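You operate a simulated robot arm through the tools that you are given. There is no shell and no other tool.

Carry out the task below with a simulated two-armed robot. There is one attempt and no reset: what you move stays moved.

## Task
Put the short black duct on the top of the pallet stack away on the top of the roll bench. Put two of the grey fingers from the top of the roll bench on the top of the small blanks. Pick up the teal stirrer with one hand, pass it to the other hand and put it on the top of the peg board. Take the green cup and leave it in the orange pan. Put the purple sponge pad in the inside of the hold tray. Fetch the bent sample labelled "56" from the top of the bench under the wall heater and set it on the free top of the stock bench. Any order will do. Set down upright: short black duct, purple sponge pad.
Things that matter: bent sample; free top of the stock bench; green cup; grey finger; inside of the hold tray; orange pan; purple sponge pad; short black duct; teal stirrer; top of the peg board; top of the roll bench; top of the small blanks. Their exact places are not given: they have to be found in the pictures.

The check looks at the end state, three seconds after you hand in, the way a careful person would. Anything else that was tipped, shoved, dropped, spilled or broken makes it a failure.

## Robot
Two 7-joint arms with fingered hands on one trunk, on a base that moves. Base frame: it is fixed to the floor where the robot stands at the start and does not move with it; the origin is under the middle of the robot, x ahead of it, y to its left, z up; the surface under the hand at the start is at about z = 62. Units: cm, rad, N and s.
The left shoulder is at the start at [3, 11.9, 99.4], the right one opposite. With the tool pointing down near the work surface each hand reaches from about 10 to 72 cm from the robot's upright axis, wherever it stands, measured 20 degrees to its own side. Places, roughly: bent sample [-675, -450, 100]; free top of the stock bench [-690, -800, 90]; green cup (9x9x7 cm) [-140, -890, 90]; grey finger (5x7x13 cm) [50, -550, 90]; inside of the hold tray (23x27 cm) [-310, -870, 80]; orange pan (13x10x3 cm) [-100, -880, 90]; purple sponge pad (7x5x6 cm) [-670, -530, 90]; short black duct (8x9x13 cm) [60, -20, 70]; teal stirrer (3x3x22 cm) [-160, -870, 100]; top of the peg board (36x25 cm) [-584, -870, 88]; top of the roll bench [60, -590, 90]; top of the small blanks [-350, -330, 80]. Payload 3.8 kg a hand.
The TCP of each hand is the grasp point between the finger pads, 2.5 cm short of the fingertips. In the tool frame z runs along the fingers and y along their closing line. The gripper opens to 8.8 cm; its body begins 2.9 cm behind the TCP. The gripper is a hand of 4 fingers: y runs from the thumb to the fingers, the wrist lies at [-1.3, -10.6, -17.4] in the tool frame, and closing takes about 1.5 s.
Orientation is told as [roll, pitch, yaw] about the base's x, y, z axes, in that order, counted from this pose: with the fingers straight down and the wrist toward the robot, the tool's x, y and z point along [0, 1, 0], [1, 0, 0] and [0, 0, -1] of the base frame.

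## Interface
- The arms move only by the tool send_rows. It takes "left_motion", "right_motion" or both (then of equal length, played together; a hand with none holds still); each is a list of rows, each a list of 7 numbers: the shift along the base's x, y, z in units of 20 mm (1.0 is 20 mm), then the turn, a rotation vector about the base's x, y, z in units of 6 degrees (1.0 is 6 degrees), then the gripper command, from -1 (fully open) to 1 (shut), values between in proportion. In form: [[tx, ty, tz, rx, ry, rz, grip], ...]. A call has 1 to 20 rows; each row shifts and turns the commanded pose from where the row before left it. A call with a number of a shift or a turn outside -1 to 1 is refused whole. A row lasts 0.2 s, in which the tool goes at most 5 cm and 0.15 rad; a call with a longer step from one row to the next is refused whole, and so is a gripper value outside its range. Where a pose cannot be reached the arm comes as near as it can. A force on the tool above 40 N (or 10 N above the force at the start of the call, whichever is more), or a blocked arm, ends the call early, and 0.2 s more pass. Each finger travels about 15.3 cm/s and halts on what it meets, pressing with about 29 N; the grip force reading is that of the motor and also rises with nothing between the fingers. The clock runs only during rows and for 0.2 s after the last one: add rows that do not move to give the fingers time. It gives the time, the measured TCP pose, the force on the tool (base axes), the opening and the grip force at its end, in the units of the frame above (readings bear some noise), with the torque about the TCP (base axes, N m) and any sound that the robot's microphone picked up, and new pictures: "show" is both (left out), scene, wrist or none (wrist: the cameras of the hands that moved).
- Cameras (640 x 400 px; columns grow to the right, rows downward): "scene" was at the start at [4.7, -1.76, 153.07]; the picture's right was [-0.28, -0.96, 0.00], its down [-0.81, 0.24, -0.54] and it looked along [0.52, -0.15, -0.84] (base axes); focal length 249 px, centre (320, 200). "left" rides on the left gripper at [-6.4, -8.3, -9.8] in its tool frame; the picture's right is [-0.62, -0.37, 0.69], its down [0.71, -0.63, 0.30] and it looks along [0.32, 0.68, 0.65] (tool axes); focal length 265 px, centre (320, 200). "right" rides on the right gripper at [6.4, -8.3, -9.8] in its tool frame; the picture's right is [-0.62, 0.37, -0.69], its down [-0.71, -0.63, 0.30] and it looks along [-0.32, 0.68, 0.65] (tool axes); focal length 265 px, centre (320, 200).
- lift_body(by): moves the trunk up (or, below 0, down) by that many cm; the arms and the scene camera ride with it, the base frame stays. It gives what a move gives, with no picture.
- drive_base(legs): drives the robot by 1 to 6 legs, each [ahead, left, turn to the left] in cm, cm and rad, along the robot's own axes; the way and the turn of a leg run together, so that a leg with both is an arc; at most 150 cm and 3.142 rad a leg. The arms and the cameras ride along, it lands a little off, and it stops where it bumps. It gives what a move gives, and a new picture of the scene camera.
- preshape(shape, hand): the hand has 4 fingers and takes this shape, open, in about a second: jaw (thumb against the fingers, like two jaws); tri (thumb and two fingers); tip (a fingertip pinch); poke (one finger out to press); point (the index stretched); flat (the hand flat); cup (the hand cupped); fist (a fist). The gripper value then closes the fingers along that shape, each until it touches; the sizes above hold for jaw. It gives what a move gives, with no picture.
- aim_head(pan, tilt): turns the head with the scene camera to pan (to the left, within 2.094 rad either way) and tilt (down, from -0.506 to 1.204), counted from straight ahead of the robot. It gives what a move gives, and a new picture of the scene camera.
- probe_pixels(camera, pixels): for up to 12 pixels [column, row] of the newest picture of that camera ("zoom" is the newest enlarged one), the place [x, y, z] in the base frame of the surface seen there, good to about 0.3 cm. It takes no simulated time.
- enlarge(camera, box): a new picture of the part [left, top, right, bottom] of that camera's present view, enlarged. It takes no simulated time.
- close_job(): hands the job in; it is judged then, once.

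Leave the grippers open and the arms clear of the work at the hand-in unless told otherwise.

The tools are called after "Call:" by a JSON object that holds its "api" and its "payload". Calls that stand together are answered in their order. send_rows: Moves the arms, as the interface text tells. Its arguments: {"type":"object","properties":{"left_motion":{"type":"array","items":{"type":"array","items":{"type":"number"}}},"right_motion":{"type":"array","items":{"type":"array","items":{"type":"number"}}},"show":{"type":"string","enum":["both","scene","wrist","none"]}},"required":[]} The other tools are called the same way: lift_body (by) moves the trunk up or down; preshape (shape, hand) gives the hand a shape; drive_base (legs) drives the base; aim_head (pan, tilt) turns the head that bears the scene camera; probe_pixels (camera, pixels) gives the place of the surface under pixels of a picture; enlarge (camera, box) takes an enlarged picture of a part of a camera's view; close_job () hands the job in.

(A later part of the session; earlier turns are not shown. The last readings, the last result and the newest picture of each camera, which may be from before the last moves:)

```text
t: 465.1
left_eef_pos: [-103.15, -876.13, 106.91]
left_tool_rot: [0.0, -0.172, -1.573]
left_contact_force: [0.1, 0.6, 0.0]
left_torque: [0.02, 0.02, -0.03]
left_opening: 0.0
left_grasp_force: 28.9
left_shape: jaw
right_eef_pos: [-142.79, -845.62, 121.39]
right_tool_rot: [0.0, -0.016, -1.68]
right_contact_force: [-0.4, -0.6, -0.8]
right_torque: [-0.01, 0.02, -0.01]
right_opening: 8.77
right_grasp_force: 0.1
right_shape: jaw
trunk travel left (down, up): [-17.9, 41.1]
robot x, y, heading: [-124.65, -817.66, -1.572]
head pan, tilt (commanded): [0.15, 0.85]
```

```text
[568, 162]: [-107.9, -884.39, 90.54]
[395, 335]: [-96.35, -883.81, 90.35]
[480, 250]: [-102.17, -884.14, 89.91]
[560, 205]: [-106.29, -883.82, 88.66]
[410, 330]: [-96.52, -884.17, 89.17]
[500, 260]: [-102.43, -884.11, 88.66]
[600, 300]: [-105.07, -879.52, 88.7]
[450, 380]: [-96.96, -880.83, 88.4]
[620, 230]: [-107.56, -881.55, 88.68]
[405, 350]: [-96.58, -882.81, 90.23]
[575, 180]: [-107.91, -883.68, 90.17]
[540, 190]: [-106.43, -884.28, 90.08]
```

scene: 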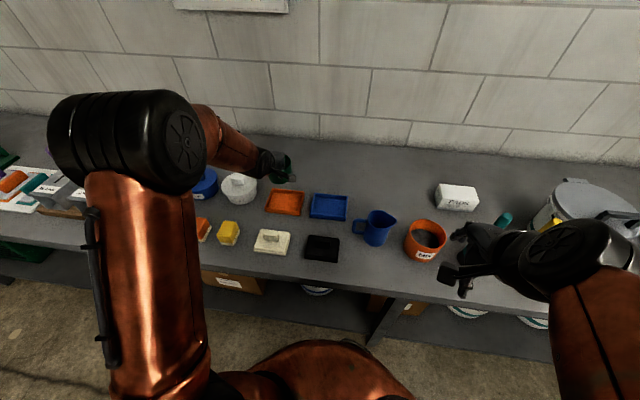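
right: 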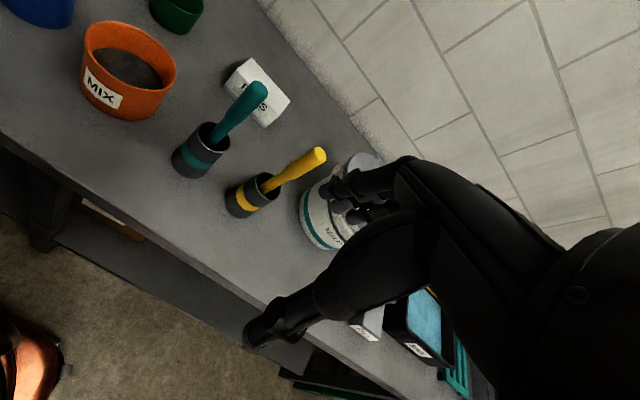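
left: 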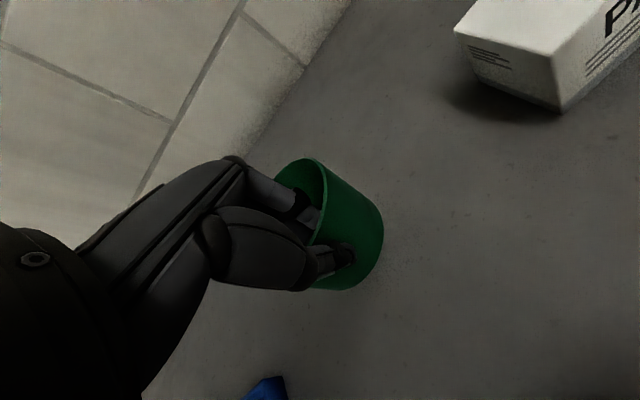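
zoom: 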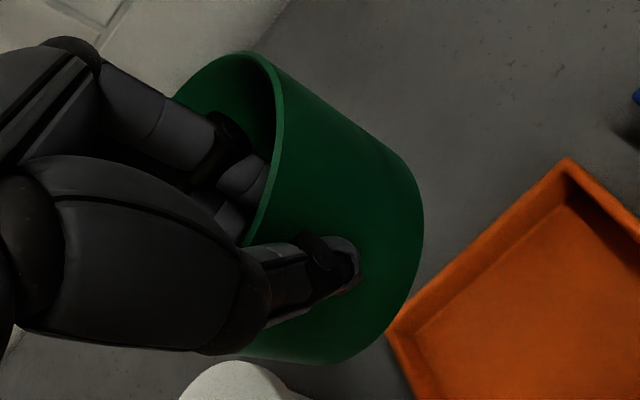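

The cup is level now, rim z ≈ 107.6. Its base centre is about (-101.8, -879.6) and the pan's interior centre about (-102.2, -879.75). I shift slightly and lower to just above the pan floor.

Call:
{"api": "send_rows", "payload": {"left_motion": [[-0.12, -0.07, -0.8, 0, 0, 0, 1], [0, 0, -1, 0, 0, 0, 1], [0, 0, -1, 0, 0, 0, 1], [0, 0, -1, 0, 0, 0, 1], [0, 0, -1, 0, 0, 0, 1], [0, 0, -0.6, 0, 0, 0, 1], [0, 0, 0, 0, 0, 0, 1]], "show": "scene"}}

Call:
{"api": "enlarge", "payload": {"camera": "left", "box": [250, 140, 450, 310]}}

Call:
{"api": "enlarge", "payload": {"camera": "scene", "box": [240, 150, 350, 240]}}

```text
t: 466.7
left_eef_pos: [-103.37, -876.28, 96.23]
left_tool_rot: [0.001, -0.172, -1.572]
left_contact_force: [-1.1, 0.5, -0.6]
left_torque: [0.05, 0.03, -0.01]
left_opening: 0.0
left_grasp_force: 28.8
left_shape: jaw
right_eef_pos: [-142.84, -845.67, 121.46]
right_tool_rot: [0.001, -0.016, -1.68]
right_contact_force: [-0.9, 0.5, -0.7]
right_torque: [0.03, 0.0, 0.02]
right_opening: 8.73
right_grasp_force: 0.0
right_shape: jaw
trunk travel left (down, up): [-17.9, 41.1]
robot x, y, heading: [-124.47, -818.15, -1.565]
head pan, tilt (commanded): [0.15, 0.85]
```

scene: 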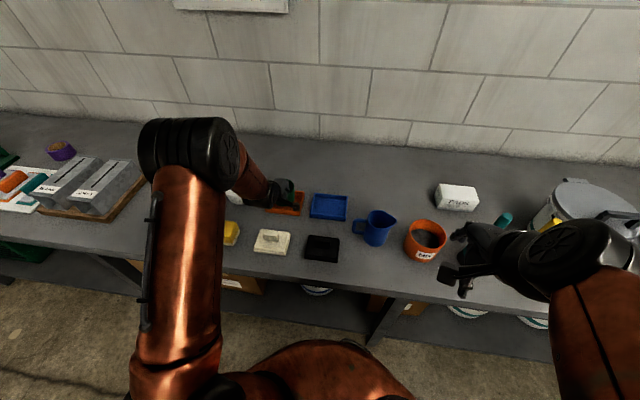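

```text
2.35 times, centred on (350, 225) of left
```

zoom: 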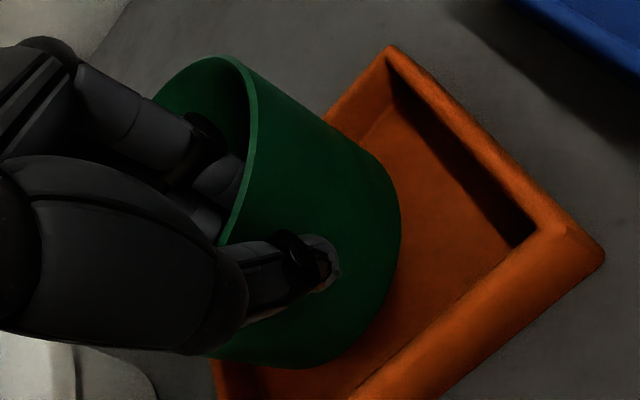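

```text
4.44 times, centred on (295, 195) of scene
```

zoom: 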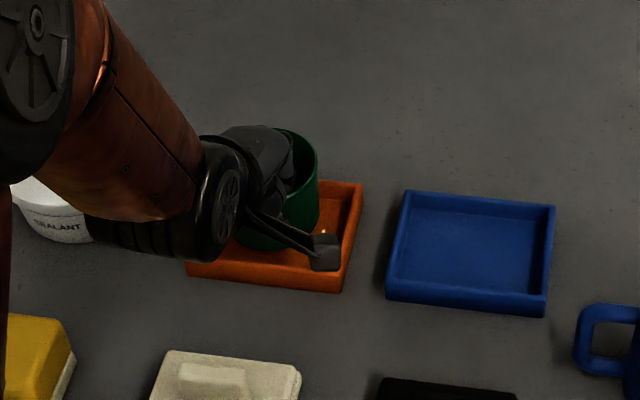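

The cup is just above the pan floor, inside the walls. I probe the gap to the pan's front wall.

Call:
{"api": "enlarge", "payload": {"camera": "left", "box": [300, 200, 480, 370]}}

```text
2.35 times, centred on (390, 285) of left
```

zoom: 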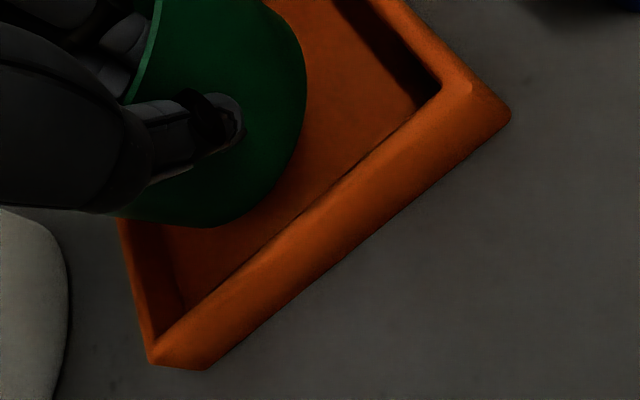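

Call:
{"api": "probe_pixels", "payload": {"camera": "zoom", "pixels": [[230, 222], [265, 200], [290, 160], [190, 225], [300, 110], [265, 255], [300, 225], [380, 150], [200, 320], [175, 300], [250, 300], [240, 240]]}}

```text
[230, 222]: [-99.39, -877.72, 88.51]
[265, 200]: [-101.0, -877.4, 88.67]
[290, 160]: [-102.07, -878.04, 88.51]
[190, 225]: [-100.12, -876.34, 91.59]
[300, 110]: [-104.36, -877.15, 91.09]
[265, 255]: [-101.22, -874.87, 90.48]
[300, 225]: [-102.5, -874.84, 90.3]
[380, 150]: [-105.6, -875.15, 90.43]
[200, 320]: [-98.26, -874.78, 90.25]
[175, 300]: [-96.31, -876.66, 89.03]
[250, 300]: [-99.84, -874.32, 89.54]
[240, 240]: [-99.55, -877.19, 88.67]
```

There is about 1 cm in front and 0.6 cm behind. I lower gently to the pan floor.

Call:
{"api": "send_rows", "payload": {"left_motion": [[0, 0.04, -0.4, 0, 0, 0, 1], [0, 0.04, -0.35, 0, 0, 0, 1], [0, 0, -0.2, 0, 0, 0, 1], [0, 0, 0, 0, 0, 0, 1]], "show": "none"}}

```text
t: 467.7
left_eef_pos: [-103.43, -876.07, 94.34]
left_tool_rot: [0.002, -0.176, -1.572]
left_contact_force: [-0.1, -0.1, -0.3]
left_torque: [0.02, 0.03, -0.02]
left_opening: 0.02
left_grasp_force: 29.2
left_shape: jaw
right_eef_pos: [-142.82, -845.66, 121.51]
right_tool_rot: [0.0, -0.015, -1.68]
right_contact_force: [-0.7, -0.3, 0.3]
right_torque: [0.01, -0.01, -0.03]
right_opening: 8.78
right_grasp_force: 0.0
right_shape: jaw
trunk travel left (down, up): [-17.9, 41.1]
robot x, y, heading: [-124.35, -817.98, -1.57]
head pan, tilt (commanded): [0.15, 0.85]
```

Call:
{"api": "send_rows", "payload": {"left_motion": [[0, 0, -0.12, 0, 0, 0, 1], [0, 0, -0.1, 0, 0, 0, 1], [0, 0, 0, 0, 0, 0, 1]], "show": "none"}}

```text
t: 468.5
left_eef_pos: [-103.46, -876.23, 94.01]
left_tool_rot: [0.001, -0.177, -1.573]
left_contact_force: [-0.3, -0.7, 10.7]
left_torque: [0.0, -0.08, -0.04]
left_opening: 0.01
left_grasp_force: 29.4
left_shape: jaw
right_eef_pos: [-142.88, -845.6, 121.48]
right_tool_rot: [-0.002, -0.016, -1.682]
right_contact_force: [-0.5, -0.2, -0.5]
right_torque: [0.01, 0.01, 0.02]
right_opening: 8.75
right_grasp_force: 0.0
right_shape: jaw
trunk travel left (down, up): [-17.9, 41.1]
robot x, y, heading: [-124.16, -818.08, -1.568]
head pan, tilt (commanded): [0.15, 0.85]
```

It rests on the pan floor (10.7 N). I open to the same partial width as before, so that the fingers do not touch the far wall.

Call:
{"api": "send_rows", "payload": {"left_motion": [[0, 0, 0.04, 0, 0, 0, 0.8], [0, 0, 0, 0, 0, 0, 0.5], [0, 0, 0, 0, 0, 0, 0.2], [0, 0, 0, 0, 0, 0, 0], [0, 0, 0, 0, 0, 0, -0.2], [0, 0, 0, 0, 0, 0, -0.35], [0, 0, 0, 0, 0, 0, -0.4], [0, 0, 0, 0, 0, 0, -0.4]], "show": "wrist"}}

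Call:
{"api": "enlarge", "payload": {"camera": "left", "box": [230, 130, 470, 330]}}

```text
t: 470.3
left_eef_pos: [-103.53, -876.12, 93.79]
left_tool_rot: [0.001, -0.172, -1.573]
left_contact_force: [0.4, 0.4, 0.0]
left_torque: [0.01, -0.02, 0.0]
left_opening: 6.13
left_grasp_force: 0.1
left_shape: jaw
right_eef_pos: [-142.8, -845.65, 121.41]
right_tool_rot: [0.0, -0.015, -1.681]
right_contact_force: [0.6, 0.2, -0.3]
right_torque: [0.01, 0.0, 0.01]
right_opening: 8.75
right_grasp_force: 0.1
right_shape: jaw
trunk travel left (down, up): [-17.9, 41.1]
robot x, y, heading: [-124.34, -817.93, -1.575]
head pan, tilt (commanded): [0.15, 0.85]
```

left: 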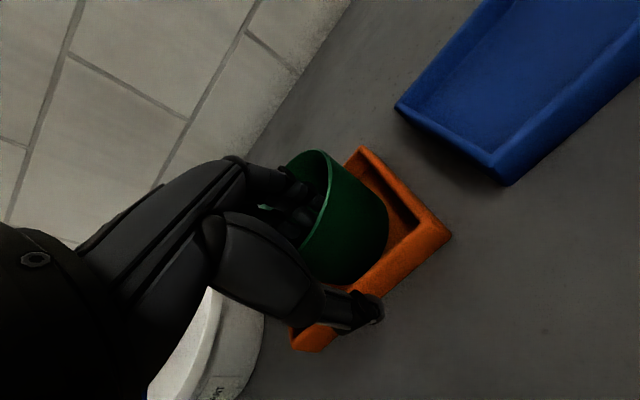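

```text
2.00 times, centred on (350, 230) of left
```

zoom: 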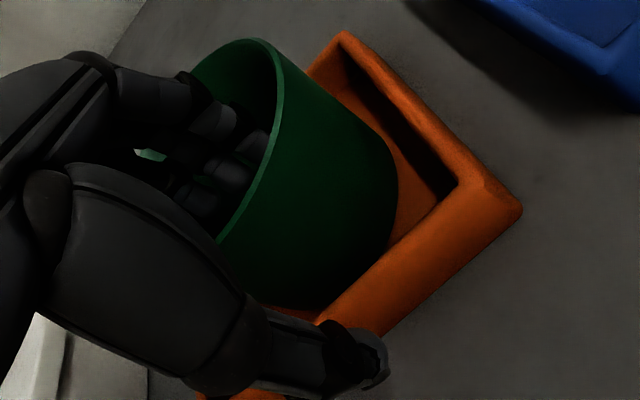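

The cup stands in the pan. I raise the hand straight up slowly.

Call:
{"api": "send_rows", "payload": {"left_motion": [[0, 0.02, 0.3, 0, 0, 0, -0.4], [0, 0.03, 0.4, 0, 0, 0, -0.4], [0, 0.05, 0.6, 0, 0, 0, -0.4], [0, 0.05, 0.8, 0, 0, 0, -0.4], [0, 0.05, 1, 0, 0, 0, -0.4], [0, 0, 1, 0, 0, 0, -0.4], [0, 0, 1, 0, 0, 0, -0.4], [0, 0, 1, 0, 0, 0, -0.4], [0, 0, 1, 0, 0, 0, -1], [0, 0, 0, 0, 0, 0, -1]], "show": "both"}}

```text
t: 472.5
left_eef_pos: [-103.44, -875.69, 107.97]
left_tool_rot: [0.001, -0.172, -1.573]
left_contact_force: [0.5, 0.7, 0.6]
left_torque: [0.02, 0.01, -0.02]
left_opening: 8.81
left_grasp_force: 0.0
left_shape: jaw
right_eef_pos: [-142.85, -845.74, 121.43]
right_tool_rot: [-0.001, -0.015, -1.68]
right_contact_force: [-0.2, -0.1, 0.0]
right_torque: [0.02, 0.02, 0.01]
right_opening: 8.75
right_grasp_force: 0.1
right_shape: jaw
trunk travel left (down, up): [-17.9, 41.1]
robot x, y, heading: [-124.22, -817.83, -1.572]
head pan, tilt (commanded): [0.15, 0.85]
```

scene: 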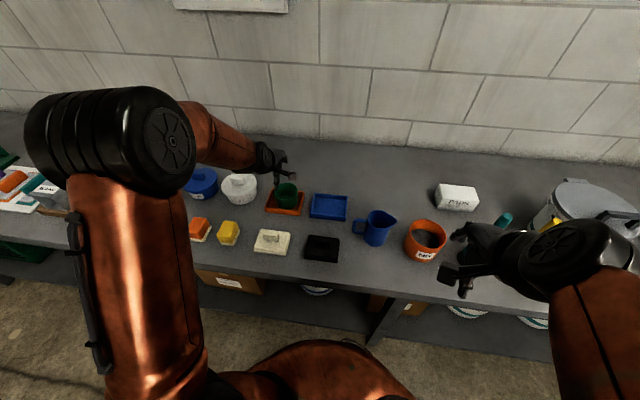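
left: 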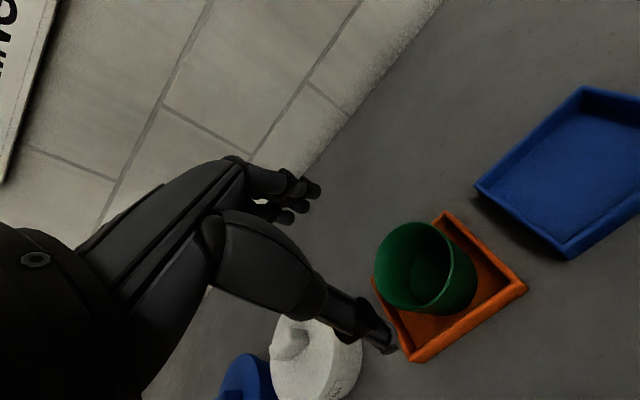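

The cup is in the pan. I verify that it sits flat by probing its rim.

Call:
{"api": "enlarge", "payload": {"camera": "left", "box": [350, 190, 550, 370]}}

Call:
{"api": "probe_pixels", "payload": {"camera": "left", "pixels": [[378, 265], [390, 235], [415, 224], [440, 238], [454, 265], [447, 295], [425, 312], [395, 300], [420, 270], [470, 280]]}}

```text
2.22 times, centred on (450, 280) of left
```

zoom: 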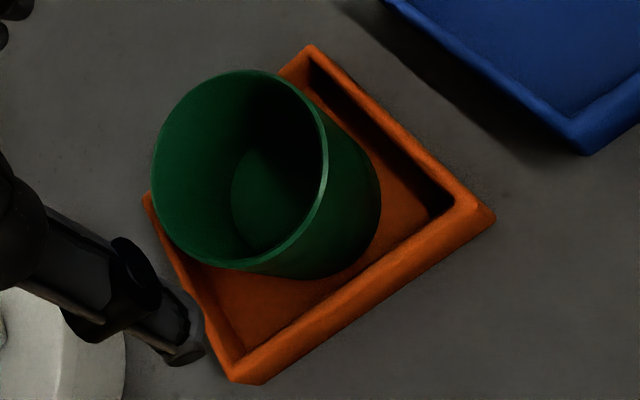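

```text
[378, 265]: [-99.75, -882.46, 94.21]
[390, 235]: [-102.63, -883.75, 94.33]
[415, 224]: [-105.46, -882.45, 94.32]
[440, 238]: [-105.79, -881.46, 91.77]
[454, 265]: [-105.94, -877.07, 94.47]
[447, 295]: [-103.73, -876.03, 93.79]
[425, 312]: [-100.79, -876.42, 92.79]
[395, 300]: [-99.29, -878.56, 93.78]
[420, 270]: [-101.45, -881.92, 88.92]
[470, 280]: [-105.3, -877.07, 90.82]
```

The cup sits flat in the pan. Next is the teal stirrer. I retract and straighten the left hand, align the right hand, and strafe right so the stirrer is in front of the right hand.

Call:
{"api": "send_rows", "payload": {"left_motion": [[0, 0.5, 0.8, 0.84, 0, 0, -1], [0, 0.9, 0.8, 0.83, 0, 0, -1], [0, 1, 0.8, 0, 0, 0, -1], [0, 1, 0.8, 0, 0, 0, -1], [0, 1, 0.8, 0, 0, 0, -1], [0, 1, 0.8, 0, 0, 0, -1], [0, 1, 0.8, 0, 0, 0, -1], [0, 1, 0.4, 0, 0, 0, -1], [0, 1, 0, 0, 0, 0, -1], [0, 1, 0, 0, 0, 0, -1], [0, 1, 0, 0, 0, 0, -1], [0, 1, 0, 0, 0, 0, -1], [0, 1, 0, 0, 0, 0, -1], [0, 1, 0, 0, 0, 0, -1], [0, 0, 0, 0, 0, 0, -1]], "right_motion": [[0, 0, 0, 0, 0, 0.35, -1], [0, 0, 0, 0, 0, 0.35, -1], [0, 0, 0, 0, 0, 0.34, -1], [0, 0, 0, 0, 0, 0, -1], [0, 0, 0, 0, 0, 0, -1], [0, 0, 0, 0, 0, 0, -1], [0, 0, 0, 0, 0, 0, -1], [0, 0, 0, 0, 0, 0, -1], [0, 0, 0, 0, 0, 0, -1], [0, 0, 0, 0, 0, 0, -1], [0, 0, 0, 0, 0, 0, -1], [0, 0, 0, 0, 0, 0, -1], [0, 0, 0, 0, 0, 0, -1], [0, 0, 0, 0, 0, 0, -1], [0, 0, 0, 0, 0, 0, -1]], "show": "none"}}

Call:
{"api": "drive_base", "payload": {"legs": [[0, -21, 0]]}}

Call:
{"api": "aim_head", "payload": {"pan": -0.15, "tilt": 0.8}}

```text
t: 475.7
left_eef_pos: [-103.45, -849.05, 120.15]
left_tool_rot: [0.002, 0.002, -1.573]
left_contact_force: [0.1, 0.0, -0.1]
left_torque: [0.03, -0.01, 0.0]
left_opening: 8.82
left_grasp_force: 0.0
left_shape: jaw
right_eef_pos: [-142.84, -845.76, 121.43]
right_tool_rot: [0.002, -0.017, -1.572]
right_contact_force: [0.2, -0.2, 0.4]
right_torque: [-0.01, 0.02, -0.02]
right_opening: 8.76
right_grasp_force: 0.0
right_shape: jaw
trunk travel left (down, up): [-17.9, 41.1]
robot x, y, heading: [-123.95, -817.91, -1.569]
head pan, tilt (commanded): [0.15, 0.85]
```

```text
t: 477.3
left_eef_pos: [-124.69, -848.86, 120.26]
left_tool_rot: [0.002, 0.001, -1.571]
left_contact_force: [-0.7, -0.1, -0.3]
left_torque: [0.03, -0.03, 0.01]
left_opening: 8.79
left_grasp_force: 0.0
left_shape: jaw
right_eef_pos: [-164.01, -845.73, 121.5]
right_tool_rot: [0.002, -0.016, -1.57]
right_contact_force: [0.1, -0.9, -0.4]
right_torque: [0.0, -0.02, -0.01]
right_opening: 8.75
right_grasp_force: 0.1
right_shape: jaw
trunk travel left (down, up): [-17.9, 41.1]
robot x, y, heading: [-145.7, -817.64, -1.572]
head pan, tilt (commanded): [0.15, 0.85]
```

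scene: 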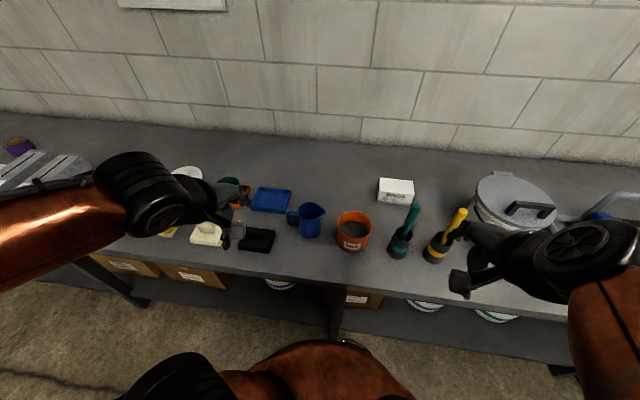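

```text
t: 478.1
left_eef_pos: [-124.5, -848.94, 120.18]
left_tool_rot: [0.003, 0.001, -1.572]
left_contact_force: [0.8, 0.7, 0.0]
left_torque: [0.0, -0.01, -0.04]
left_opening: 8.79
left_grasp_force: 0.0
left_shape: jaw
right_eef_pos: [-163.81, -845.68, 121.52]
right_tool_rot: [-0.001, -0.017, -1.571]
right_contact_force: [-0.2, 0.5, 0.5]
right_torque: [0.0, 0.03, -0.01]
right_opening: 8.77
right_grasp_force: 0.1
right_shape: jaw
trunk travel left (down, up): [-17.9, 41.1]
robot x, y, heading: [-145.26, -817.84, -1.566]
head pan, tilt (commanded): [-0.15, 0.799]
```

scene: 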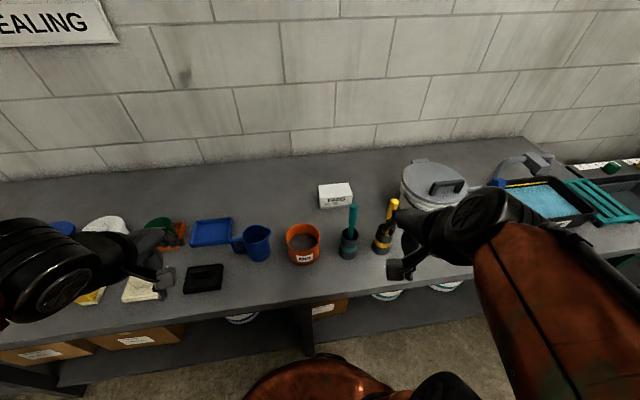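

I bring the right hand above the teal stirrer's handle and look with the wrist camera.

Call:
{"api": "send_rows", "payload": {"right_motion": [[0.07, -1, 0, 0, 0, 0, -1], [0.07, -1, 0, 0, 0, 0, -1], [0.07, -1, 0, 0, 0, 0, -1], [0.07, -1, 0, 0, 0, 0, -1], [0.07, -1, 0, 0, 0, 0, -1], [0.07, -1, 0, 0, 0, 0, -1], [0.07, -1, 0, 0, 0, 0, -1], [0.07, -1, 0, 0, 0, 0, -1], [0.07, -1, 0, 0, 0, 0, -1], [0.07, -1, 0, 0, 0, 0, -1], [0, 0, 0, 0, 0, 0, -1]], "show": "both"}}

Call:
{"api": "enlarge", "payload": {"camera": "right", "box": [160, 160, 400, 340]}}

```text
t: 480.5
left_eef_pos: [-124.46, -848.78, 120.18]
left_tool_rot: [0.003, 0.002, -1.573]
left_contact_force: [-1.0, -0.6, 0.4]
left_torque: [-0.03, -0.03, 0.0]
left_opening: 8.82
left_grasp_force: 0.1
left_shape: jaw
right_eef_pos: [-162.5, -865.71, 121.4]
right_tool_rot: [-0.001, -0.014, -1.571]
right_contact_force: [0.6, 0.5, -0.5]
right_torque: [0.02, -0.01, 0.03]
right_opening: 8.76
right_grasp_force: 0.1
right_shape: jaw
trunk travel left (down, up): [-17.9, 41.1]
robot x, y, heading: [-145.64, -817.42, -1.568]
head pan, tilt (commanded): [-0.15, 0.799]
```

scene: 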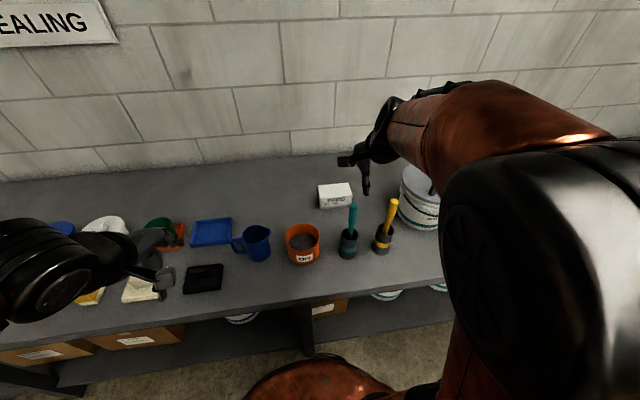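
right: 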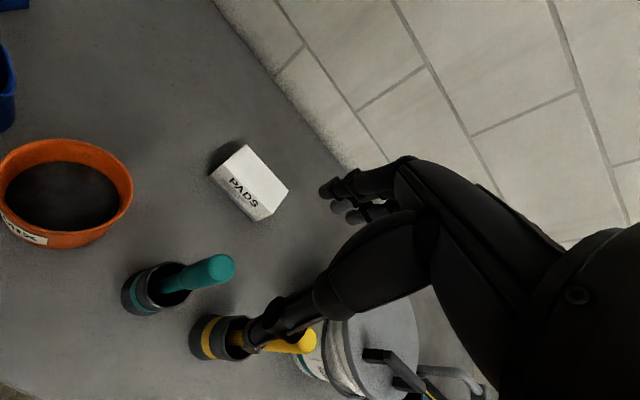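

```text
2.22 times, centred on (280, 250) of right
```

zoom: 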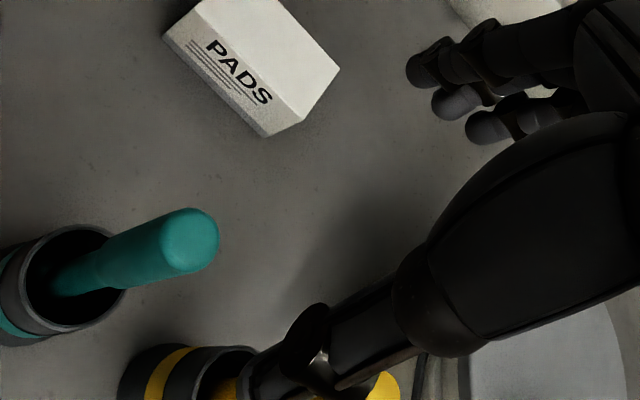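

I probe the handle's top and shaft.

Call:
{"api": "probe_pixels", "payload": {"camera": "right", "pixels": [[224, 266], [232, 266], [222, 257], [226, 280], [215, 270], [205, 275], [190, 280], [175, 283], [168, 290], [150, 265], [172, 305], [300, 342]]}}

```text
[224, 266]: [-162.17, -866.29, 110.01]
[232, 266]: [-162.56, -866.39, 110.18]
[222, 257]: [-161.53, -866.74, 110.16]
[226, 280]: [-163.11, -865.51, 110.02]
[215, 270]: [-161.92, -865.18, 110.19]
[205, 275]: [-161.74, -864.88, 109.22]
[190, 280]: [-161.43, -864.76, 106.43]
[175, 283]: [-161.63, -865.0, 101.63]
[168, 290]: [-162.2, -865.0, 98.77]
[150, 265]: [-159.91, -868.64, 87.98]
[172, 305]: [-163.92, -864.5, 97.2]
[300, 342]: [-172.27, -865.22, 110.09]
```

The handle's top centre is at (-162.3, -866.0, 110.2). I align and descend over it.

Call:
{"api": "send_rows", "payload": {"right_motion": [[0.1, -0.15, -0.8, 0, 0, 0, -1], [0, 0, -1, 0, 0, 0, -1], [0, 0, -1, 0, 0, 0, -1], [0, 0, -1, 0, 0, 0, -1], [0, 0, -1, 0, 0, 0, -1], [0, 0, -1, 0, 0, 0, -1], [0, 0, -0.6, 0, 0, 0, -1], [0, 0, -0.3, 0, 0, 0, -1], [0, 0, 0, 0, 0, 0, -1]], "show": "both"}}

```text
t: 482.5
left_eef_pos: [-124.39, -848.95, 120.12]
left_tool_rot: [0.002, 0.002, -1.572]
left_contact_force: [1.2, -0.8, 0.4]
left_torque: [0.04, -0.02, -0.01]
left_opening: 8.8
left_grasp_force: 0.1
left_shape: jaw
right_eef_pos: [-162.34, -866.02, 108.19]
right_tool_rot: [0.0, -0.016, -1.572]
right_contact_force: [0.0, -0.7, 0.1]
right_torque: [0.02, 0.01, -0.03]
right_opening: 8.75
right_grasp_force: 0.0
right_shape: jaw
trunk travel left (down, up): [-17.9, 41.1]
robot x, y, heading: [-145.48, -817.37, -1.568]
head pan, tilt (commanded): [-0.15, 0.799]
```

scene: 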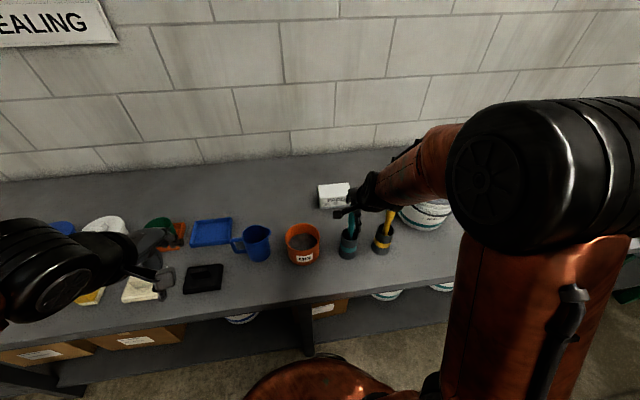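
right: 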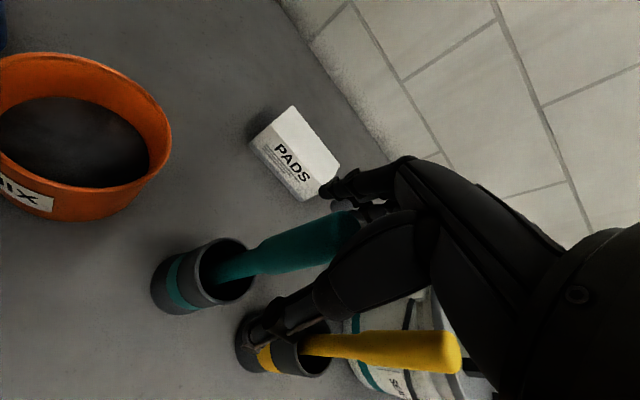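

The handle is between thumb and fingers. I close gradually.

Call:
{"api": "send_rows", "payload": {"right_motion": [[0, 0, 0, 0, 0, 0, -0.7], [0, 0, 0, 0, 0, 0, -0.4], [0, 0, 0, 0, 0, 0, -0.1], [0, 0, 0, 0, 0, 0, 0.2], [0, 0, 0, 0, 0, 0, 0.5], [0, 0, 0, 0, 0, 0, 0.8], [0, 0, 0, 0, 0, 0, 1], [0, 0, 0, 0, 0, 0, 1], [0, 0, 0, 0, 0, 0, 1]], "show": "wrist"}}

```text
t: 484.5
left_eef_pos: [-124.43, -849.0, 120.18]
left_tool_rot: [0.001, 0.0, -1.572]
left_contact_force: [0.4, -0.6, 0.2]
left_torque: [-0.02, -0.02, 0.02]
left_opening: 8.8
left_grasp_force: 0.1
left_shape: jaw
right_eef_pos: [-162.29, -866.0, 107.99]
right_tool_rot: [0.0, -0.016, -1.57]
right_contact_force: [0.0, 0.2, -0.2]
right_torque: [0.01, 0.01, 0.0]
right_opening: 1.53
right_grasp_force: 28.9
right_shape: jaw
trunk travel left (down, up): [-17.9, 41.1]
robot x, y, heading: [-145.76, -817.54, -1.574]
head pan, tilt (commanded): [-0.15, 0.799]
```

right: 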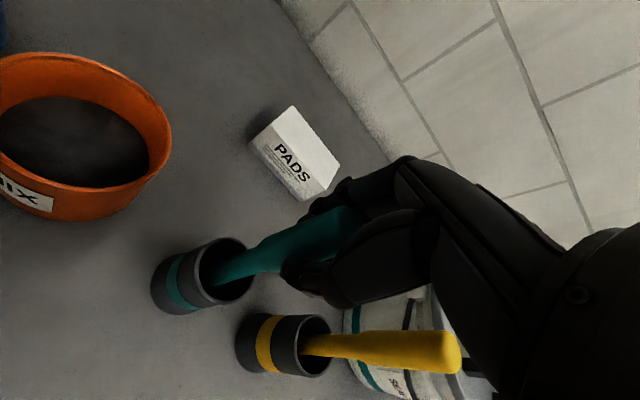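

The handle is gripped. I pull it straight up slowly and check that the holder stays.

Call:
{"api": "send_rows", "payload": {"right_motion": [[0, 0, 0.3, 0, 0, 0, 1], [0, 0, 0.5, 0, 0, 0, 1], [0, 0, 0.6, 0, 0, 0, 1], [0, 0, 0.6, 0, 0, 0, 1], [0, 0, 0, 0, 0, 0, 1]], "show": "both"}}

```text
t: 485.7
left_eef_pos: [-124.47, -848.91, 120.24]
left_tool_rot: [0.002, 0.0, -1.57]
left_contact_force: [0.6, 0.0, 0.5]
left_torque: [-0.02, 0.01, 0.02]
left_opening: 8.79
left_grasp_force: 0.0
left_shape: jaw
right_eef_pos: [-162.33, -865.93, 112.22]
right_tool_rot: [0.0, -0.015, -1.572]
right_contact_force: [-0.2, 0.6, -0.2]
right_torque: [-0.01, 0.01, 0.0]
right_opening: 1.55
right_grasp_force: 28.9
right_shape: jaw
trunk travel left (down, up): [-17.9, 41.1]
robot x, y, heading: [-145.38, -817.47, -1.569]
head pan, tilt (commanded): [-0.15, 0.799]
```

scene: 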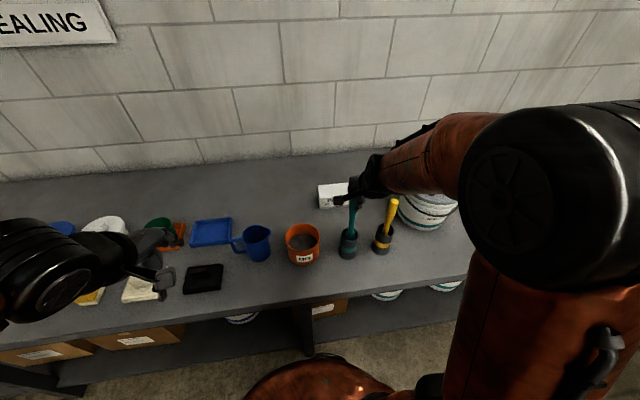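
right: 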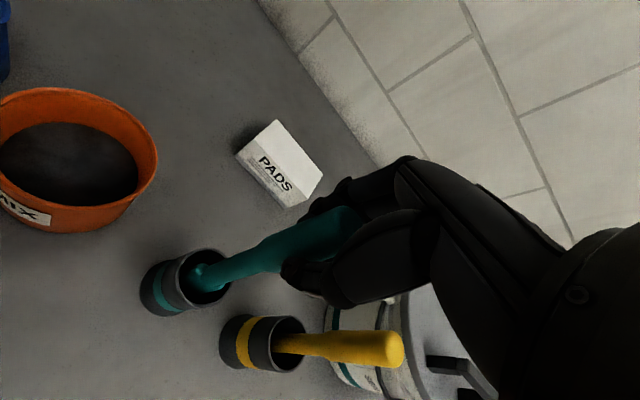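

It slides out and the holder stays. I keep lifting until it is clear.

Call:
{"api": "send_rows", "payload": {"right_motion": [[0, 0, 0.7, 0, 0, 0, 1], [0, 0, 0.8, 0, 0, 0, 1], [0, 0, 0.9, 0, 0, 0, 1], [0, 0, 1, 0, 0, 0, 1], [0, 0, 1, 0, 0, 0, 1], [0, 0, 1, 0, 0, 0, 1], [0, 0, 1, 0, 0, 0, 1], [0, 0, 1, 0, 0, 0, 1], [0, 0, 1, 0, 0, 0, 1], [0, 0, 0, 0, 0, 0, 1]], "show": "both"}}

```text
t: 487.9
left_eef_pos: [-124.4, -848.94, 120.13]
left_tool_rot: [0.001, 0.003, -1.572]
left_contact_force: [0.3, -0.2, -0.1]
left_torque: [0.02, 0.03, 0.01]
left_opening: 8.78
left_grasp_force: 0.0
left_shape: jaw
right_eef_pos: [-162.33, -865.92, 129.02]
right_tool_rot: [0.0, -0.015, -1.57]
right_contact_force: [-0.2, 0.5, 0.1]
right_torque: [0.02, 0.01, -0.03]
right_opening: 1.53
right_grasp_force: 29.2
right_shape: jaw
trunk travel left (down, up): [-17.9, 41.1]
robot x, y, heading: [-145.18, -817.48, -1.568]
head pan, tilt (commanded): [-0.15, 0.799]
```

scene: 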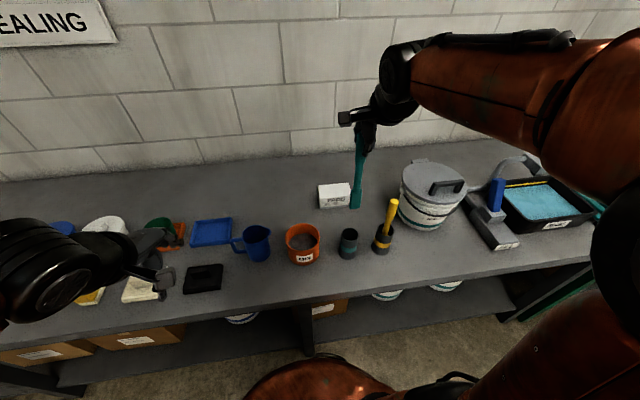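
right: 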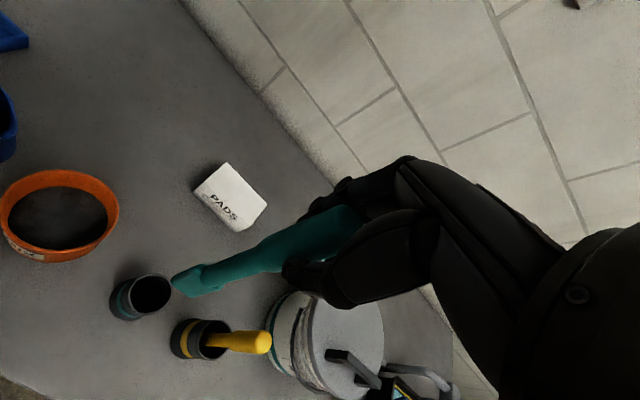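

The stirrer is free. I back away from the bench by 35 cm to hand it over in open space, then turn the right hand so the stirrer points level to my left.

Call:
{"api": "drive_base", "payload": {"legs": [[-36, 0, 0]]}}

Call:
{"api": "send_rows", "payload": {"right_motion": [[0.3, 0, 0, 0, -1, 0, 1], [0.3, 0, 0, 0, -1, 0, 1], [0.3, 0, 0, 0, -1, 0, 1], [0.3, 0, 0, 0, -1, 0, 1], [0.3, 0, 0, 0, -1, 0, 1], [0.3, 0, 0, 0, -1, 0, 1], [0.3, 0, 0, 0, -1, 0, 1], [0.3, 0, 0, 0, -1, 0, 1], [0.3, 0, 0, 0, -1, 0, 1], [0.3, 0, 0, 0, -1, 0, 1], [0, 0, 0, 0, 0, 0, 1]], "left_motion": [[0, 0, 0.5, 0, 0, 0, -1], [0, 0, 0.5, 0, 0, 0, -1], [0, 0, 0.5, 0, 0, 0, -1], [0, 0, 0.5, 0, 0, 0, -1], [0, 0, 0.5, 0, 0, 0, -1], [0, 0, 0.5, 0, 0, 0, -1], [0, 0, 0.5, 0, 0, 0, -1], [0, 0, 0.5, 0, 0, 0, -1], [0, 0, 0.5, 0, 0, 0, -1], [0, 0, 0.5, 0, 0, 0, -1], [0, 0, 0, 0, 0, 0, -1]], "show": "both"}}

```text
t: 490.3
left_eef_pos: [-124.57, -812.57, 120.27]
left_tool_rot: [0.002, -0.001, -1.569]
left_contact_force: [-0.8, 0.0, 1.1]
left_torque: [-0.03, 0.0, -0.03]
left_opening: 8.79
left_grasp_force: 0.0
left_shape: jaw
right_eef_pos: [-162.31, -829.64, 129.04]
right_tool_rot: [0.0, -0.014, -1.569]
right_contact_force: [0.2, 0.0, -0.7]
right_torque: [-0.03, -0.02, 0.01]
right_opening: 1.5
right_grasp_force: 28.8
right_shape: jaw
trunk travel left (down, up): [-17.9, 41.1]
robot x, y, heading: [-145.59, -781.22, -1.57]
head pan, tilt (commanded): [-0.15, 0.799]
```

scene: 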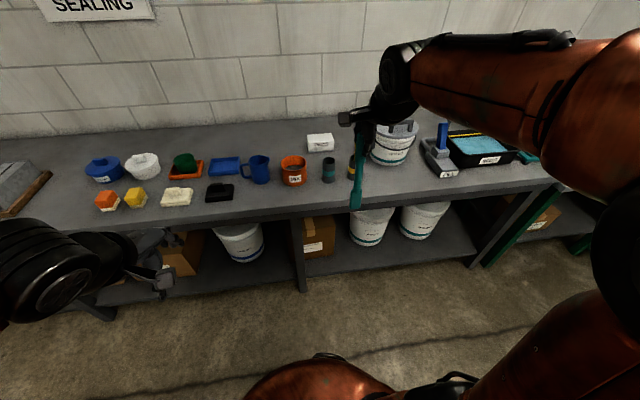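

```text
t: 492.7
left_eef_pos: [-124.43, -812.59, 130.19]
left_tool_rot: [0.001, 0.002, -1.569]
left_contact_force: [0.4, -0.2, 0.1]
left_torque: [0.0, 0.02, -0.01]
left_opening: 8.78
left_grasp_force: 0.1
left_shape: jaw
right_eef_pos: [-156.17, -829.77, 128.88]
right_tool_rot: [1.05, -0.008, -1.583]
right_contact_force: [0.5, 0.2, -1.2]
right_torque: [0.06, 0.03, 0.02]
right_opening: 1.51
right_grasp_force: 29.1
right_shape: jaw
trunk travel left (down, up): [-17.9, 41.1]
robot x, y, heading: [-145.58, -781.08, -1.572]
head pan, tilt (commanded): [-0.15, 0.799]
```

scene: 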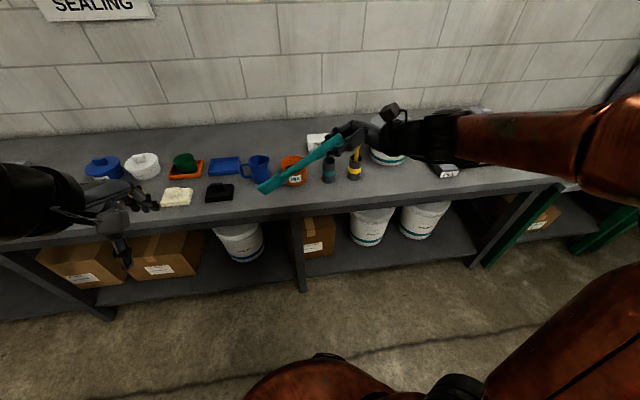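
right: 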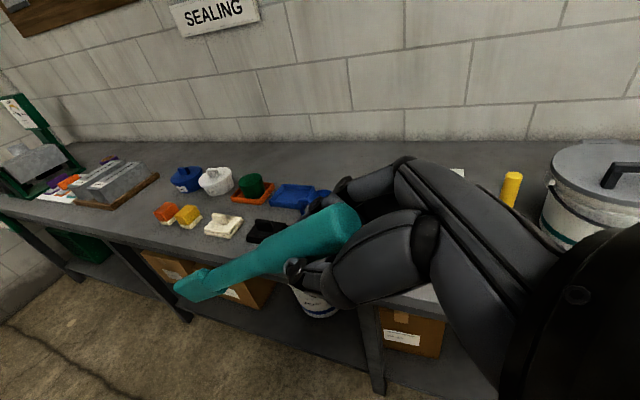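
left: 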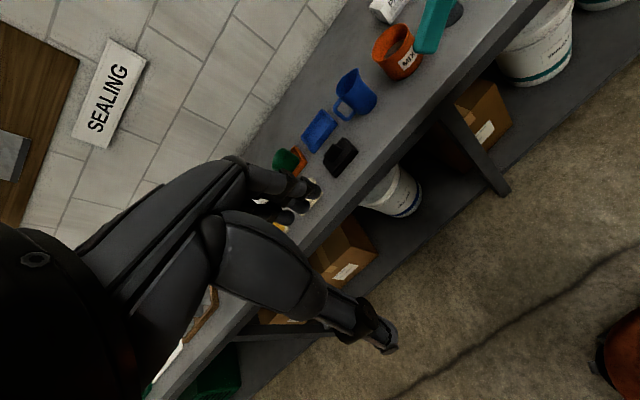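

The stirrer is steady at 60°. I turn the remaining 30°.

Call:
{"api": "send_rows", "payload": {"right_motion": [[0, 0, 0, 0, -1, 0, 1], [0, 0, 0, 0, -1, 0, 1], [0, 0, 0, 0, -1, 0, 1], [0, 0, 0, 0, -1, 0, 1], [0, 0, 0, 0, -1, 0, 1], [0, 0, 0, 0, 0, 0, 1]], "show": "both"}}

Call:
{"api": "enlarge", "payload": {"camera": "scene", "box": [220, 80, 420, 210]}}

```text
t: 494.1
left_eef_pos: [-124.37, -812.69, 130.23]
left_tool_rot: [0.002, 0.002, -1.569]
left_contact_force: [-0.4, 1.1, -0.5]
left_torque: [0.03, -0.02, 0.02]
left_opening: 8.8
left_grasp_force: 0.0
left_shape: jaw
right_eef_pos: [-156.21, -829.75, 129.0]
right_tool_rot: [1.572, -0.002, -1.588]
right_contact_force: [-0.6, -0.7, -0.8]
right_torque: [-0.01, 0.02, 0.01]
right_opening: 1.5
right_grasp_force: 29.5
right_shape: jaw
trunk travel left (down, up): [-17.9, 41.1]
robot x, y, heading: [-145.52, -781.77, -1.567]
head pan, tilt (commanded): [-0.15, 0.799]
```

scene: 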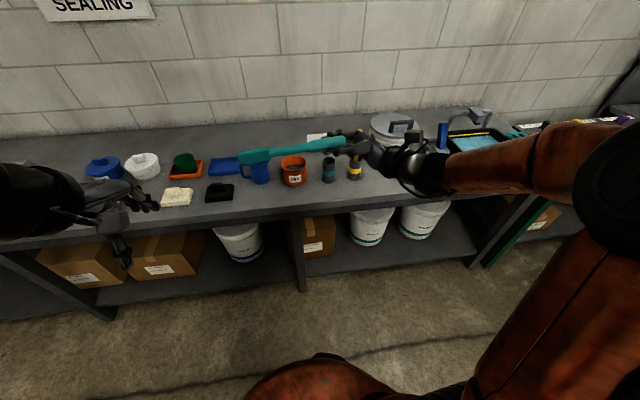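
right: 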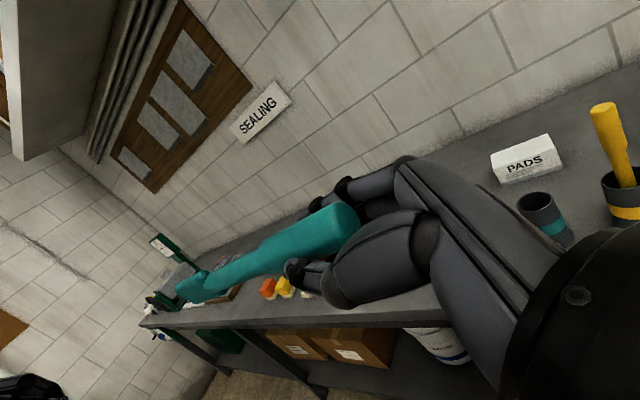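

```text
3.08 times, centred on (320, 145) of scene
```

zoom: 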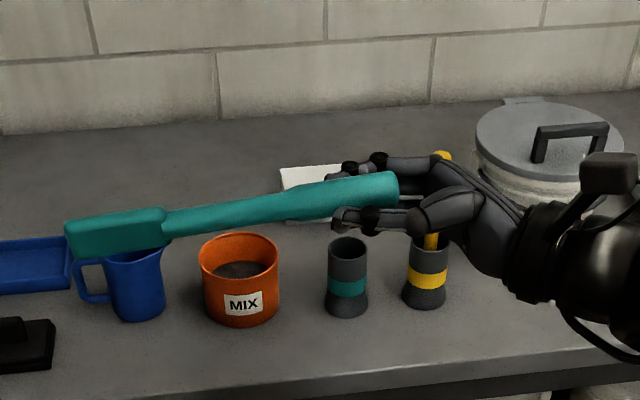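

The stirrer is level, pointing to my left, with its paddle end free. I probe points along it.

Call:
{"api": "probe_pixels", "payload": {"camera": "zoom", "pixels": [[72, 240], [115, 220], [115, 245], [160, 225], [200, 218], [240, 210], [280, 203], [320, 195], [370, 185], [200, 210], [280, 193], [390, 190]]}}

```text
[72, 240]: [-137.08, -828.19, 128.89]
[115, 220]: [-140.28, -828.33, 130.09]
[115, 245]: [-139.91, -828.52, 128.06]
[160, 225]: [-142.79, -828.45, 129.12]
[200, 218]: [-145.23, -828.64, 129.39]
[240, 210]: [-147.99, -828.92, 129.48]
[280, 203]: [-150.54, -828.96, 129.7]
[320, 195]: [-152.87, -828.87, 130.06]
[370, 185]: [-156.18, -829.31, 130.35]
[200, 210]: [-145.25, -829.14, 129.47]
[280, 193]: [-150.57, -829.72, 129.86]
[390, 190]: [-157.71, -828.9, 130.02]
```

The stirrer's axis lies at y ≈ -829.4, z ≈ 129. I lower the right hand 14 cm so the left hand can come over it from above.

Call:
{"api": "send_rows", "payload": {"right_motion": [[0, 0, -1, 0, 0, 0, 1], [0, 0, -1, 0, 0, 0, 1], [0, 0, -1, 0, 0, 0, 1], [0, 0, -1, 0, 0, 0, 1], [0, 0, -1, 0, 0, 0, 1], [0, 0, -1, 0, 0, 0, 1], [0, 0, -1, 0, 0, 0, 1], [0, 0, 0, 0, 0, 0, 1]], "show": "none"}}

Call:
{"api": "send_rows", "payload": {"left_motion": [[-0.98, -0.75, 0, 0, 0, 0, -1], [-0.98, -0.75, 0, 0, 0, 0, -1], [-0.98, -0.75, 0, 0, 0, 0, -1], [-0.98, -0.75, 0, 0, 0, 0, -1], [-0.98, -0.75, 0, 0, 0, 0, -1], [-0.98, -0.75, 0, 0, 0, 0, -1], [-0.98, -0.75, 0, 0, 0, 0, -1], [-0.98, -0.75, 0, 0, 0, 0, -1], [-0.98, -0.75, 0, 0, 0, 0, -1], [-0.98, -0.75, 0, 0, 0, 0, -1], [-0.98, -0.8, 0, 0, 0, 0, -1], [0, 0, 0, 0, 0, 0, -1]], "show": "both"}}

```text
t: 495.9
left_eef_pos: [-124.46, -812.48, 130.14]
left_tool_rot: [0.002, 0.003, -1.568]
left_contact_force: [0.4, -0.7, 0.6]
left_torque: [-0.03, -0.01, -0.01]
left_opening: 8.77
left_grasp_force: 0.1
left_shape: jaw
right_eef_pos: [-156.22, -829.62, 114.84]
right_tool_rot: [1.572, -0.003, -1.587]
right_contact_force: [0.1, 1.9, -1.2]
right_torque: [-0.03, 0.03, -0.03]
right_opening: 1.49
right_grasp_force: 28.3
right_shape: jaw
trunk travel left (down, up): [-17.9, 41.1]
robot x, y, heading: [-145.65, -781.53, -1.566]
head pan, tilt (commanded): [-0.15, 0.799]
```

```text
t: 498.5
left_eef_pos: [-145.98, -829.25, 130.19]
left_tool_rot: [0.001, 0.001, -1.569]
left_contact_force: [-0.1, 1.3, 0.1]
left_torque: [-0.01, 0.0, -0.04]
left_opening: 8.79
left_grasp_force: 0.0
left_shape: jaw
right_eef_pos: [-156.24, -829.68, 114.86]
right_tool_rot: [1.571, -0.002, -1.586]
right_contact_force: [0.5, -0.1, -0.3]
right_torque: [-0.02, 0.0, -0.04]
right_opening: 1.49
right_grasp_force: 29.0
right_shape: jaw
trunk travel left (down, up): [-17.9, 41.1]
robot x, y, heading: [-145.86, -781.59, -1.57]
head pan, tilt (commanded): [-0.15, 0.799]
```

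scene: 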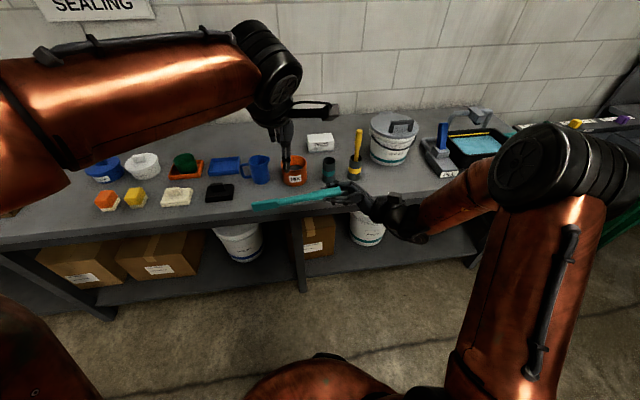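
left: 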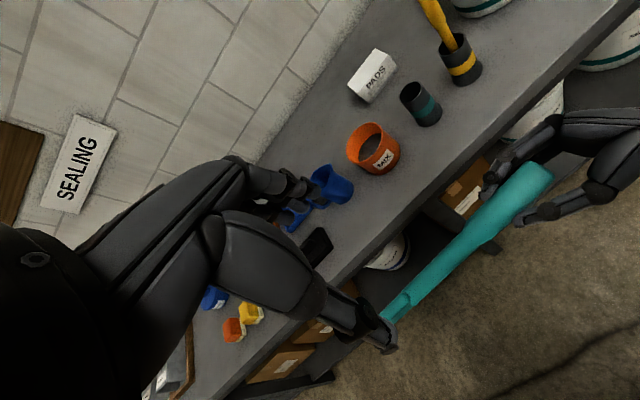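

I probe the stirrer from the left wrist camera to align.

Call:
{"api": "probe_pixels", "payload": {"camera": "left", "pixels": [[540, 172], [510, 205], [480, 235], [450, 260], [430, 278], [410, 300], [395, 305], [475, 225], [445, 250], [455, 270], [425, 265], [485, 243]]}}

```text
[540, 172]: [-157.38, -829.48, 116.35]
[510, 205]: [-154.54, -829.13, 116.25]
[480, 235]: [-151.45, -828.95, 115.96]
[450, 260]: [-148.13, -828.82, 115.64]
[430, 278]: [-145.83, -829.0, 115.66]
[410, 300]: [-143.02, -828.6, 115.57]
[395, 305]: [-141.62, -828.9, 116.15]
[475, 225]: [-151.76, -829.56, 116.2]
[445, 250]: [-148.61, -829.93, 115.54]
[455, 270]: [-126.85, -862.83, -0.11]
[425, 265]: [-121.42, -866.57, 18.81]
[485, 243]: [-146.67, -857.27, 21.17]
```

The shaft is right under the left hand, at y ≈ -829.3 with its top at z = 115.6. I descend over it.

Call:
{"api": "send_rows", "payload": {"left_motion": [[0, 0, -1, 0, 0, 0, -1], [0, 0, -1, 0, 0, 0, -1], [0, 0, -1, 0, 0, 0, -1], [0, 0, -1, 0, 0, 0, -1], [0, 0, -1, 0, 0, 0, -1], [0, 0, -1, 0, 0, 0, -1], [0, 0, -0.8, 0, 0, 0, -1], [0, 0, -0.6, 0, 0, 0, -1], [0, 0, -0.3, 0, 0, 0, -1], [0, 0, 0, 0, 0, 0, -1]], "show": "both"}}

Call:
{"api": "enlarge", "payload": {"camera": "scene", "box": [220, 120, 420, 260]}}

```text
t: 500.7
left_eef_pos: [-146.07, -829.15, 114.85]
left_tool_rot: [0.002, 0.003, -1.572]
left_contact_force: [-0.5, 0.2, -0.2]
left_torque: [-0.04, 0.0, 0.0]
left_opening: 8.77
left_grasp_force: 0.1
left_shape: jaw
right_eef_pos: [-156.06, -829.67, 114.85]
right_tool_rot: [1.571, 0.001, -1.587]
right_contact_force: [0.2, -0.4, -0.8]
right_torque: [-0.02, 0.04, -0.01]
right_opening: 1.48
right_grasp_force: 29.0
right_shape: jaw
trunk travel left (down, up): [-17.9, 41.1]
robot x, y, heading: [-145.47, -781.33, -1.568]
head pan, tilt (commanded): [-0.15, 0.799]
```

scene: 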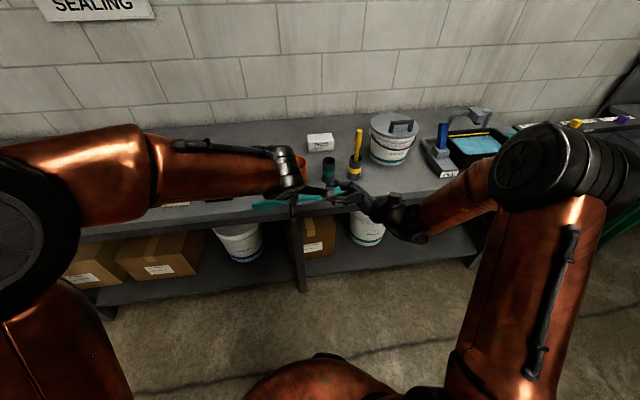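
left: 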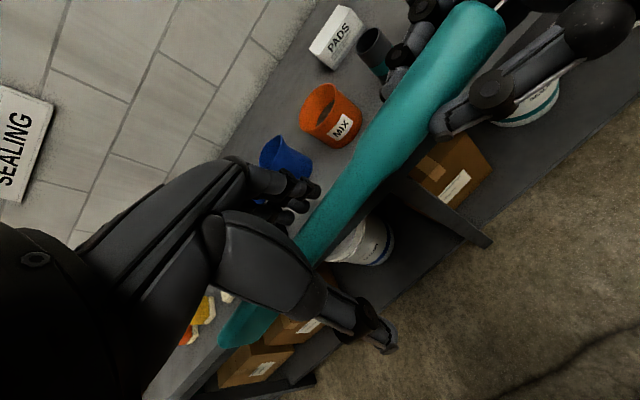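

```text
2.86 times, centred on (320, 190) of scene
```

zoom: 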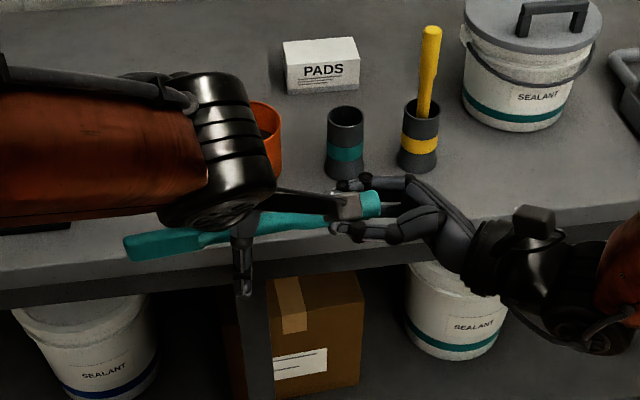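

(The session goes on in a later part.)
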